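You operate a simulated robot arm through the tools that you are given. There is no shell and no other tool. Be economical: measure what you need, move in short steps, check, and stop when the job is done.

You are at the controls of a simulated robot arm. One attempt, no reset.

TASK
Take the brass fitting from the steel table and put it on the black dark tray.

It is judged by the outcome, as a careful person would: the job done as asked, and still so three seconds after it is handed in. It fails if anything else is knocked over, pushed out of place, dropped, spilled or broken.

THE ROBOT
A 6-joint arm with a two-finger parallel gripper, fixed in place. Base frame: the origin is at the foot of the arm, x ahead of it, y to its left, z up; the work surface is at about z = 0.87. Lengths are in m, angles in degrees, forces in N, time in s.
With the tool pointing down near the work surface it reaches from about 0.24 to 0.64 m from the base axis. Its first joint turns from -66.0 to 66.0 degrees. Payload 2.7 kg.
The TCP is the grasp point between the finger pads, 0.023 m short of the fingertips. In the tool frame z runs along the fingers and y along their closing line. The gripper opens to 0.094 m. The fingers are 0.038 m wide and 0.01 m thick; the gripper's body (0.054 by 0.096 m) begins 0.039 m behind the TCP.
Orientation is told as [roll, pitch, yaw] about the base's x, y, z axes, in that order, counted from this pose: with the fingers straight down and closing along the base's y, the tool's x points along the base's -x, its y along +y and its z along -z.

THE INTERFACE
- The arm moves only by the tool move_arm. Its argument "steps" is a list of rows, each an object of numbers (a shift or turn left out is 0, a gripper value left out holds the last): "gripper": the finger opening in m, from 0 to 0.094; "x", "y", "z": the shift along the base's x, y, z in units of 400 mm (1.0 is 400 mm); "yaw": the turn about the base's z in units of 60 degrees (1.0 is 60 degrees). In form: [{"gripper": .., "x": .., "y": .., "z": .., "yaw": ..}, ...]. A call has 1 to 8 rows; each row is the pose to reach, as a shift and turn from the pose commanded when the call began. A call with a number of a shift or a turn outside -1 to 1 is refused whole. Rows are played at 5 a second. More than 0.05 m and 8.6 degrees between two rows, or a gripper value outside its range, and nothing of the call is played. Where a pose cannot be reached the arm comes as near as it can. A force on the tool above 40 N (or 10 N above the force at the start of the call, whichever is more), or a blocked arm, ends the call early, and 0.2 s more pass. The fingers move at their own pace (about 0.045 m/s each) and stop on an object; they squeeze with about 40 N. The grip force told is the motor's: it shows also when the fingers shut on nothing. Time passes only in rows, and 0.2 s behind the last, so rows that repeat a pose let the fingers close. The reply holds the time, the measured pose of the TCP, the force on the tool along the base axes, the opening and the grip force, in the units named above and with some noise, and new pictures: "views" is both (left out), scene, wrist or none.
- Cameras (640 x 400 px; columns grow to the right, rows downward): "scene" is fixed at [0.0724, -0.4267, 1.4167]; the picture's right is [0.81, -0.59, 0.00], its down [-0.27, -0.37, -0.89] and it looks along [0.52, 0.71, -0.46] (base axes); focal length 334 px, centre (320, 200). "wrist" rides on the gripper at [-0.039, 0, -0.044] in the tool frame; the picture's right is [0.00, -1.00, 0.00], its down [0.97, 0.00, -0.24] and it looks along [0.24, 0.00, 0.97] (tool axes); focal length 218 px, centre (320, 200).
- point_at(camera, pixels): for up to 12 pixels [column, row] of the newest picture of that camera ("zoom" is the newest enlarged one), the place [x, y, z] in the base frame of the surface seen there, good to about 0.002 m. The clock stands still meanwhile.
- close_up(camera, box): a new picture of the part [left, top, right, bottom] of that camera's present view, enlarged. The clock stands still meanwhile.
- sign_off(): hands the job in; it is judged then, once.

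Work in short steps. Measure before you move; look again where a grasp or a placing could have gone wrong, and mend it. You have 60 turns and 120 pictures in all, those below and enlarged ones among them. Open the gripper and draw the arm clear of the work before you hand the job in, unless the task says otherwise; then end with one line.

The tools are called after ">>>" as a command line: name --argument value ..., lists and objects as JSON in quotes. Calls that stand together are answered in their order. move_arm: Moves the arm, as the interface text tells. Its arguments: {"type":"object","properties":{"steps":{"type":"array"},"views":{"type":"string","enum":["both","scene","wrist","none"]}},"required":["steps"]} The other tools are called the same way: point_at (camera, pixels) gives the place of the surface under pixels of a picture; close_up (camera, box) takes an enlarged picture of a part of a camera's view; sign_off () hands the job in.

At the start:

```text
t: 0.0
position: [0.4098, 0.17, 1.1786]
tool_rot: [0.1, 0.0, 0.0]
ft_force: [-0.3, 0.3, -0.5]
opening: 0.0939
grip_force: 0.0
```

scene: 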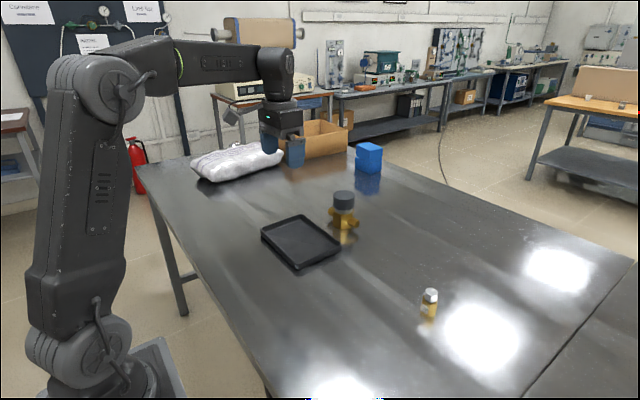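
wrist: 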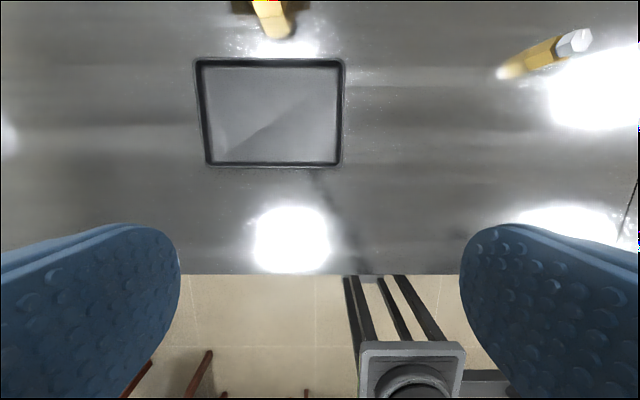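

The scene shows a tray near (300,242), a brass object with a dark cap near (343,210), and a small brass item with a steel top near (429,303). I'll enlarge both brass items to tell which one is the fitting.

>>> close_up --camera "scene" --box '[250, 170, 410, 270]'

>>> close_up --camera "scene" --box '[390, 275, 470, 325]'

>>> point_at --camera "scene" --pixels '[[343, 195], [343, 207], [332, 211], [355, 224], [345, 220], [430, 292], [429, 303], [428, 315], [262, 232], [302, 215], [340, 247], [298, 270]]'

```text
4.00 times, centred on (330, 220) of scene
```

zoom: 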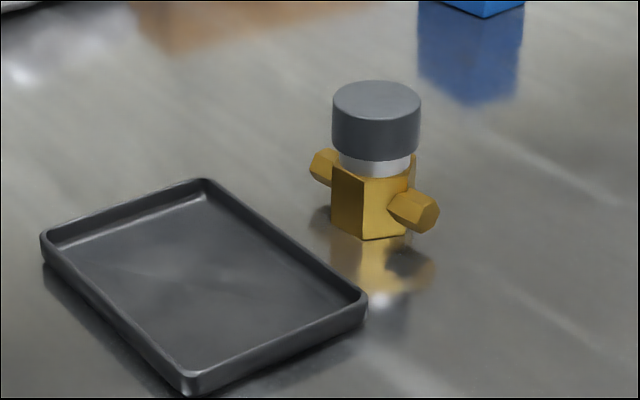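

```text
8.00 times, centred on (430, 300) of scene
```

zoom: 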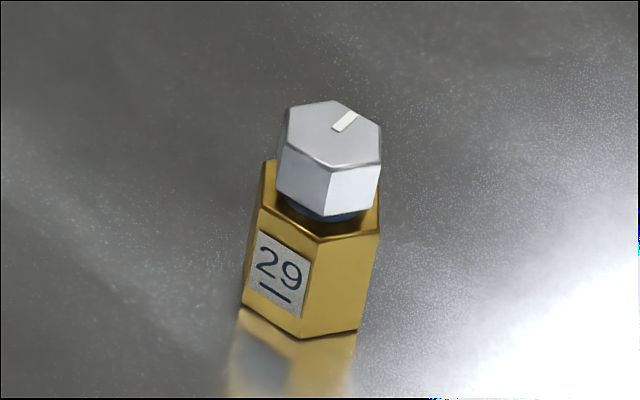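

```text
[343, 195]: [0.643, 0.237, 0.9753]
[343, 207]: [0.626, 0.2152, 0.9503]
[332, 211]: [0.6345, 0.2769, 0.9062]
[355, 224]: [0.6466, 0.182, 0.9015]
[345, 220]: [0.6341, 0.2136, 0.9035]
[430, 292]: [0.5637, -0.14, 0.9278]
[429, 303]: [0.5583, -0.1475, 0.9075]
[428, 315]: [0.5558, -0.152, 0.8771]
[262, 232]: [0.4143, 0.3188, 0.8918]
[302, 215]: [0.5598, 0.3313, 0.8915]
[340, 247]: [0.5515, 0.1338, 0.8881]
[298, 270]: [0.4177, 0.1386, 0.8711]
```

Both items are brass. The capped tee is about 0.685 m out, beyond reach, and reads as a valve with a knob. The hexagonal brass item is at about r=0.58 and is the plausible fitting. I'll measure its faces in the newest zoom to get its size and the direction of its flats.

>>> point_at --camera "zoom" --pixels '[[335, 135], [285, 115], [378, 125], [330, 160], [265, 225], [310, 250], [325, 260], [370, 245], [252, 295], [295, 325], [350, 320], [450, 300]]'

>>> close_up --camera "wrist" --box '[480, 0, 640, 100]'

>>> close_up --camera "wrist" --box '[190, 0, 350, 100]'

```text
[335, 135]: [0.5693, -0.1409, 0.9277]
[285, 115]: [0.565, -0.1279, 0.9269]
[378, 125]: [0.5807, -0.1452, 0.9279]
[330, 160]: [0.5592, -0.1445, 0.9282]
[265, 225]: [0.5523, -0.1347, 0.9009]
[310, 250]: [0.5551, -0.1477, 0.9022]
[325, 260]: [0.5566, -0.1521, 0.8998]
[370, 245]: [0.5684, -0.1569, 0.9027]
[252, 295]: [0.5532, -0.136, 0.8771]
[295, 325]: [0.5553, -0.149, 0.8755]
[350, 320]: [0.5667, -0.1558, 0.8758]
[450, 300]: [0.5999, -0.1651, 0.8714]
```

```text
4.00 times, centred on (560, 50) of wrist
```

zoom: 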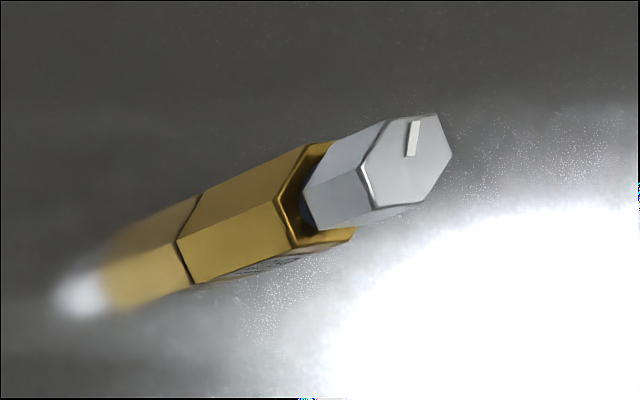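

```text
4.00 times, centred on (270, 50) of wrist
```

zoom: 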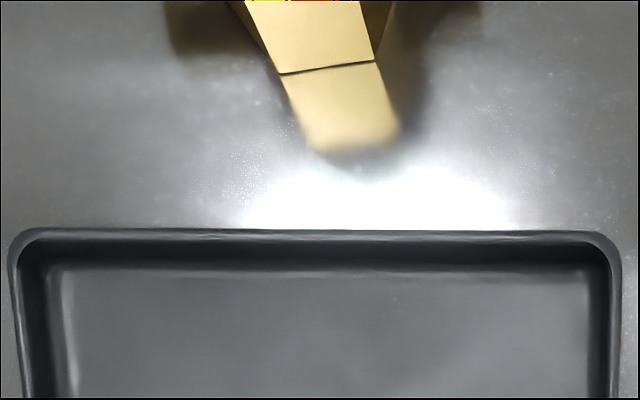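

The hexagonal fitting is centred near (0.570, -0.141), with brass up to about z 0.906 and the cap top at 0.928. Its flats have normals at about 68.5°, so I'll turn the tool by -21.5° and move above it at z≈1.05.

>>> move_arm --steps '[{"gripper": 0.094, "x": 0.05, "y": -0.0972, "z": -0.04, "yaw": -0.045}, {"x": 0.1, "y": -0.1944, "z": -0.08, "yaw": -0.09}, {"x": 0.15, "y": -0.2916, "z": -0.12, "yaw": -0.134}, {"x": 0.2, "y": -0.3888, "z": -0.16, "yaw": -0.179}, {"x": 0.25, "y": -0.486, "z": -0.2, "yaw": -0.224}, {"x": 0.3, "y": -0.5832, "z": -0.24, "yaw": -0.269}, {"x": 0.35, "y": -0.6804, "z": -0.28, "yaw": -0.313}, {"x": 0.4005, "y": -0.7775, "z": -0.32, "yaw": -0.358}]'

>>> point_at --camera "scene" --pixels '[[300, 240], [280, 240], [320, 240], [300, 225], [298, 258], [352, 245]]'

```text
t: 1.8
position: [0.5698, -0.1413, 1.0505]
tool_rot: [0.1, 0.0, -21.5]
ft_force: [-0.2, -0.9, 0.5]
opening: 0.0939
grip_force: 0.0
```

scene: 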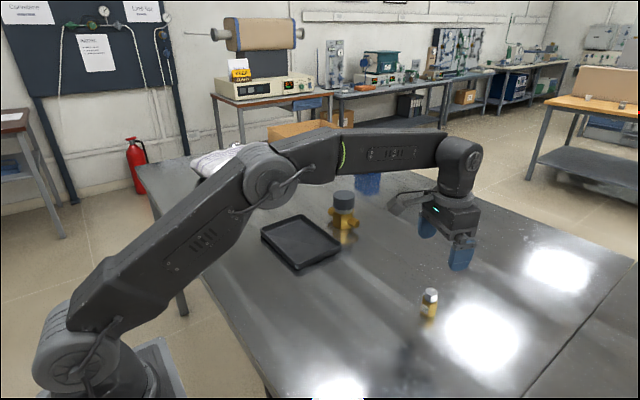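
wrist: 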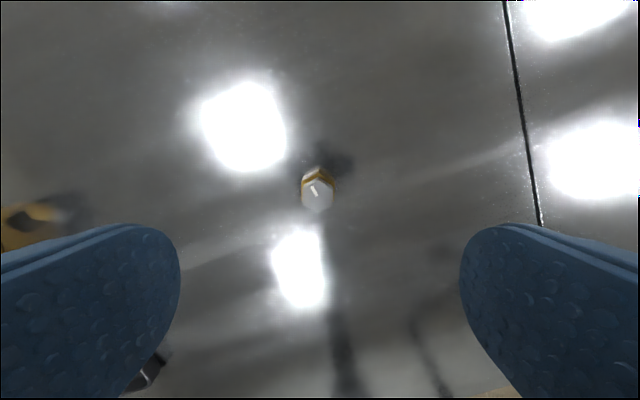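

```text
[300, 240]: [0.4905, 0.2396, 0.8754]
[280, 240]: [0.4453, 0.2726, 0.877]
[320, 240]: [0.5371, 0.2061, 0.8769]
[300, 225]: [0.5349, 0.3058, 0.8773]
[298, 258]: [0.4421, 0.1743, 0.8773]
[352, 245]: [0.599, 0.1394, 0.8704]
```

The fitting shows at (317,190) in the wrist view, centred between the fingers. I'll enlarge it to check the flats and get its centre from above.

>>> close_up --camera "wrist" --box '[280, 160, 360, 210]'

>>> point_at --camera "wrist" --pixels '[[317, 195], [304, 195], [330, 195], [317, 209], [318, 170], [303, 178], [333, 178]]'

```text
8.00 times, centred on (320, 185) of wrist
```

zoom: 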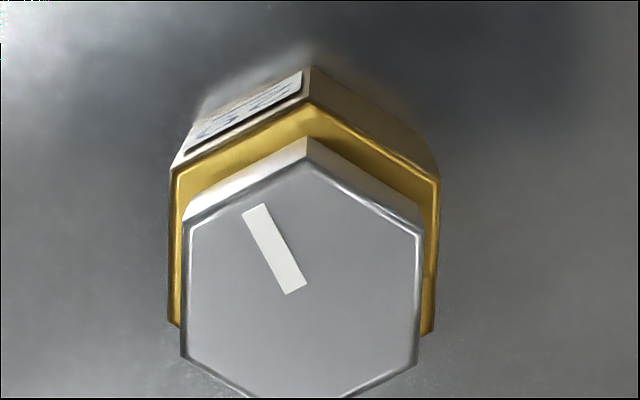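

```text
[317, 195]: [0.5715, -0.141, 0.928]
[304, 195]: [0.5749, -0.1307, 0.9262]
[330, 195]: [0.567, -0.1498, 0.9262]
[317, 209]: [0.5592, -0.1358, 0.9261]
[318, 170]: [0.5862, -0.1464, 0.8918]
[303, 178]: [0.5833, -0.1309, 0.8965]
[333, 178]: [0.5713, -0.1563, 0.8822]
```

The flats sit parallel to the fingers and the centre agrees with my estimate. Next is a straight descent to z≈0.898, gripping the brass body.

>>> move_arm --steps '[{"z": -0.1}, {"z": -0.2}, {"z": -0.29}, {"z": -0.35}, {"z": -0.38}, {"z": -0.38}]'

```text
t: 3.2
position: [0.5694, -0.1427, 0.8992]
tool_rot: [0.0, 0.0, -21.5]
ft_force: [0.1, -0.5, -0.2]
opening: 0.094
grip_force: 0.1
```

scene: 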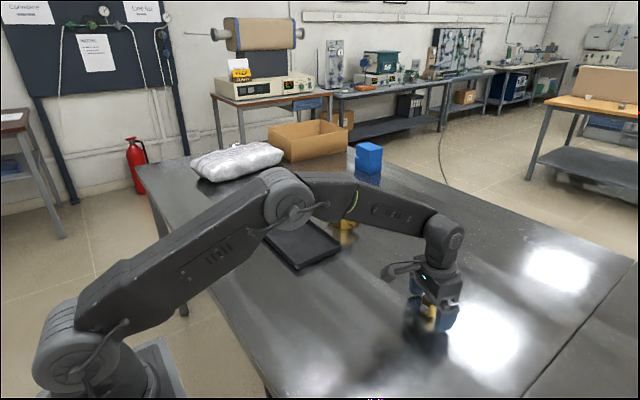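
wrist: 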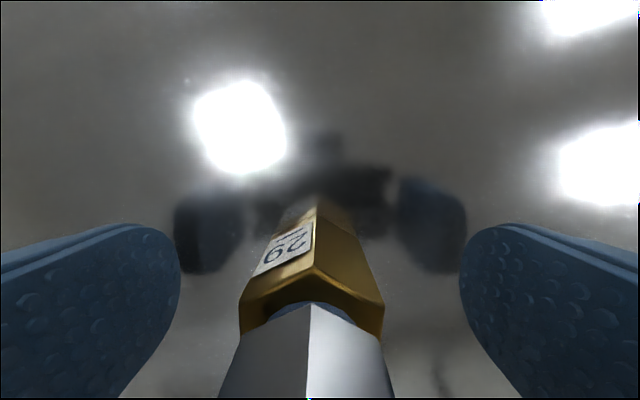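

The fitting stands between the open fingers and nothing is touching. Closing now.

>>> move_arm --steps '[{"gripper": 0.02}, {"gripper": 0.02}, {"gripper": 0.02}, {"gripper": 0.02}, {"gripper": 0.02}]' --views "wrist"

```text
t: 4.4
position: [0.5703, -0.1427, 0.8996]
tool_rot: [0.0, 0.0, -21.6]
ft_force: [0.0, 0.9, 1.0]
opening: 0.0298
grip_force: 40.0
```

wrist: 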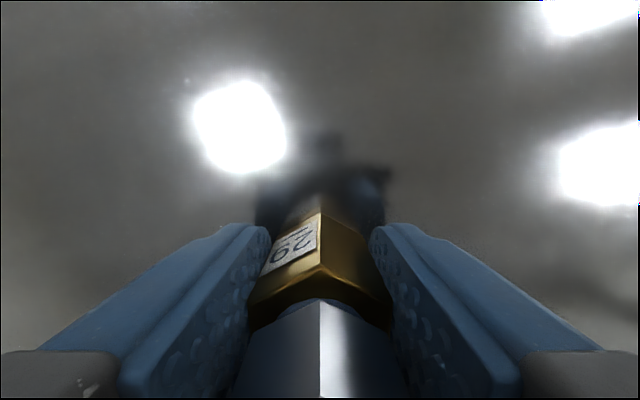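

The fingers hold it at 0.0298 m, the expected width, with 40 N. I'll lift straight up to z≈1.06.

>>> move_arm --steps '[{"z": 0.06}, {"z": 0.14}, {"z": 0.23}, {"z": 0.32}, {"z": 0.4}]'

```text
t: 5.6
position: [0.5694, -0.1379, 1.0578]
tool_rot: [0.0, 0.0, -21.5]
ft_force: [-0.2, 0.4, -1.8]
opening: 0.0298
grip_force: 40.3
```

scene: 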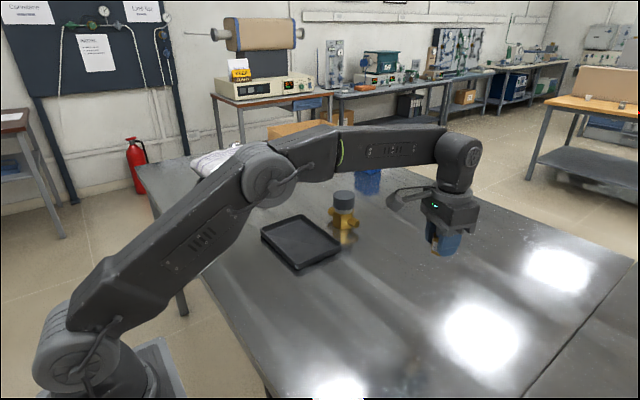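
wrist: 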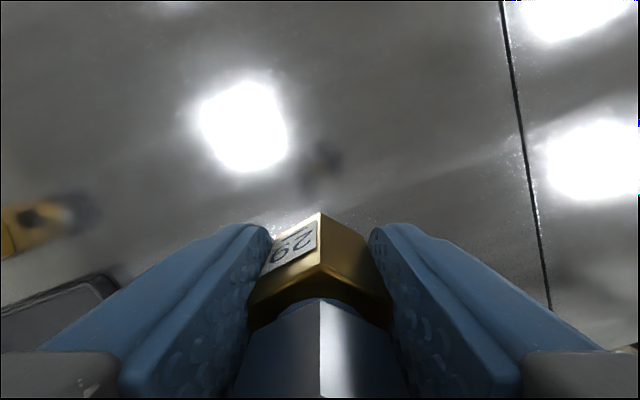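

It is lifted and held. I'll carry it at this height to above the tray, at about (0.475, 0.232), clear of the tee.

>>> move_arm --steps '[{"x": -0.0297, "y": 0.1166}, {"x": -0.0594, "y": 0.2331}, {"x": -0.0891, "y": 0.3497}, {"x": -0.1188, "y": 0.4663}, {"x": -0.1484, "y": 0.5828}, {"x": -0.1781, "y": 0.6994}, {"x": -0.2078, "y": 0.816}, {"x": -0.2375, "y": 0.9325}]'

```text
t: 7.4
position: [0.4754, 0.2317, 1.054]
tool_rot: [0.1, 0.0, -21.5]
ft_force: [-0.4, -0.2, -1.3]
opening: 0.0297
grip_force: 40.5
```

scene: 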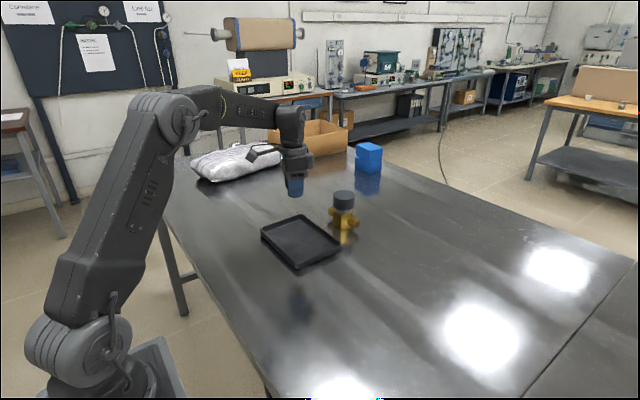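
wrist: 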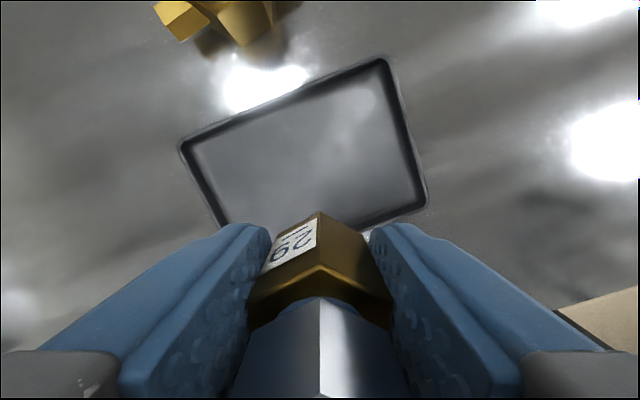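

The fitting is over the tray. Before lowering I'll confirm the tray's corners and floor from the wrist view.

>>> point_at --camera "wrist" --pixels '[[183, 148], [384, 61], [424, 203], [215, 215], [300, 140], [330, 190]]'

```text
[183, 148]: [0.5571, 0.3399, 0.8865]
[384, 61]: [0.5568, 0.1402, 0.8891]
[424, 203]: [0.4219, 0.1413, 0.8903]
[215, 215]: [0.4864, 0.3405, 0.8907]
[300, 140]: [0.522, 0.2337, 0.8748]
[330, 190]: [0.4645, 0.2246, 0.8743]
```

The tray spans x 0.42–0.557 and y 0.14–0.34, with its floor at about 0.875. The target (0.475, 0.232) is well inside, so I'll lower to a few mm above the floor.

>>> move_arm --steps '[{"z": -0.11}, {"z": -0.21}, {"z": -0.3}, {"z": -0.35}, {"z": -0.375}, {"z": -0.375}]'

```text
t: 8.8
position: [0.4759, 0.2309, 0.9085]
tool_rot: [-0.1, -0.1, -21.5]
ft_force: [-1.1, 0.5, -1.9]
opening: 0.0297
grip_force: 39.8
```

scene: 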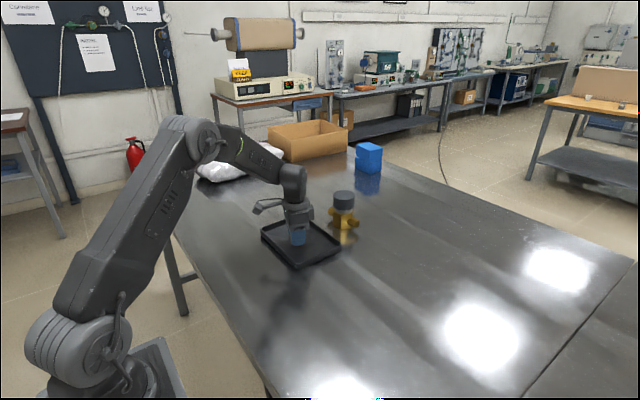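
wrist: 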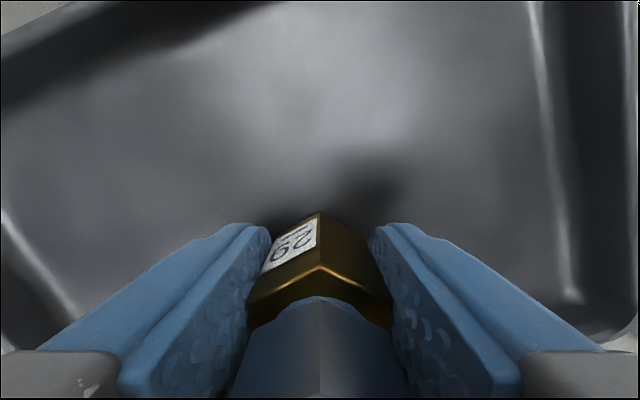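

There is no contact yet, with the fitting a few mm above the tray floor. I'll lower it in small steps and watch the vertical force.

>>> move_arm --steps '[{"z": -0.004}, {"z": -0.008}, {"z": -0.01}, {"z": -0.01}]' --views "none"

```text
t: 9.8
position: [0.4746, 0.2315, 0.9047]
tool_rot: [0.0, 0.0, -21.5]
ft_force: [0.8, 0.2, -2.6]
opening: 0.0295
grip_force: 40.1
```

No contact force at 0.9047, so I'll go down another couple of mm.

>>> move_arm --steps '[{"z": -0.0025}, {"z": -0.005}, {"z": -0.005}]' --views "none"

```text
t: 10.6
position: [0.4745, 0.231, 0.9037]
tool_rot: [0.1, 0.0, -21.5]
ft_force: [-2.0, -2.1, 6.5]
opening: 0.0295
grip_force: 39.6
```

The vertical force rose to +6.5 N, so the fitting is on the tray floor. I'll open to 0.07, which keeps the fingers inside the tray walls.

>>> move_arm --steps '[{"gripper": 0.04}, {"gripper": 0.07}, {"gripper": 0.07}, {"gripper": 0.07}]'

```text
t: 11.6
position: [0.4747, 0.2324, 0.9038]
tool_rot: [-0.1, 0.0, -21.5]
ft_force: [0.2, -0.4, 0.2]
opening: 0.0698
grip_force: 0.0
```

scene: 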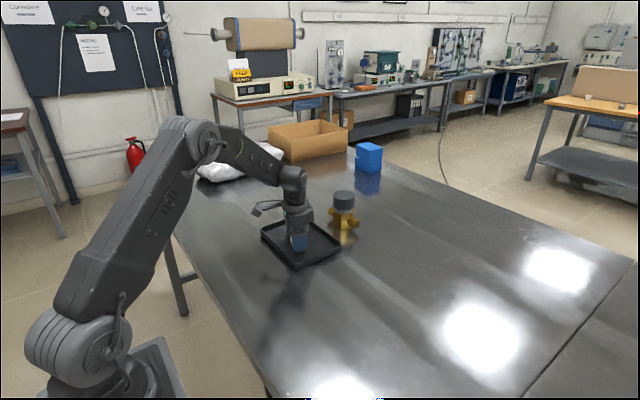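
wrist: 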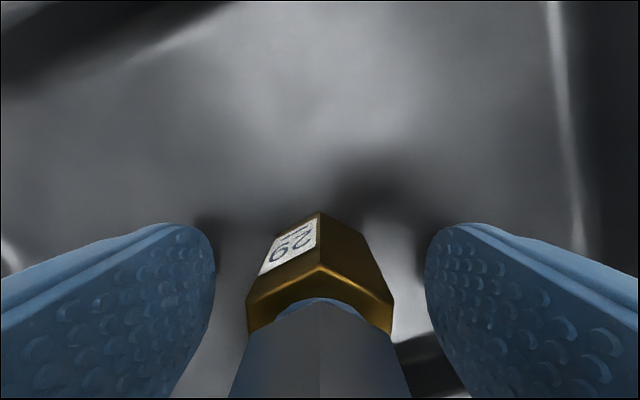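

The fitting is released and upright, clear of both fingers. I'll rise straight up.

>>> move_arm --steps '[{"z": 0.06}, {"z": 0.14}, {"z": 0.24}, {"z": 0.34}, {"z": 0.44}, {"z": 0.54}, {"z": 0.62}]'

```text
t: 13.2
position: [0.4737, 0.233, 1.1536]
tool_rot: [0.1, 0.0, -21.5]
ft_force: [0.8, -0.3, 1.1]
opening: 0.0702
grip_force: 0.1
```

scene: 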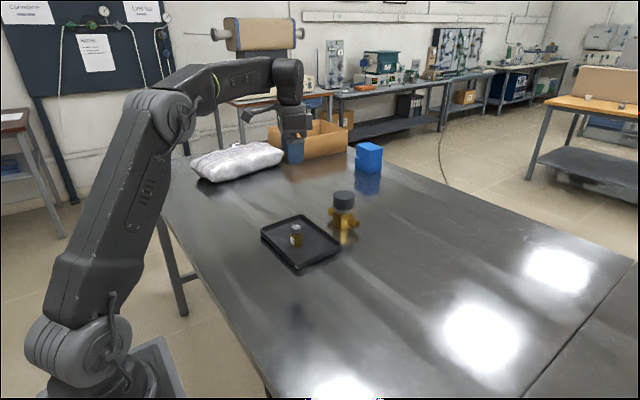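
wrist: 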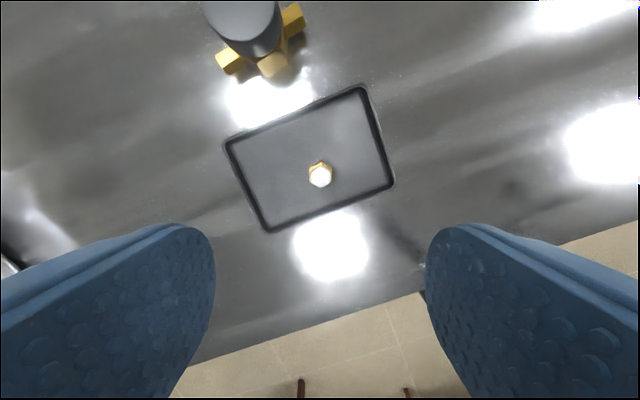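

The fitting stands upright in the tray at (320,174) in the wrist view, the tee and tray haven't moved, and the arm is clear. Handing in.

>>> sign_off

```text
The job is handed in.
```

I put the hexagonal brass fitting (marked "29") upright on the black tray, with nothing else moved; I took it as the one you meant because the other brass piece, the capped tee, looked like a valve and was out of reach.
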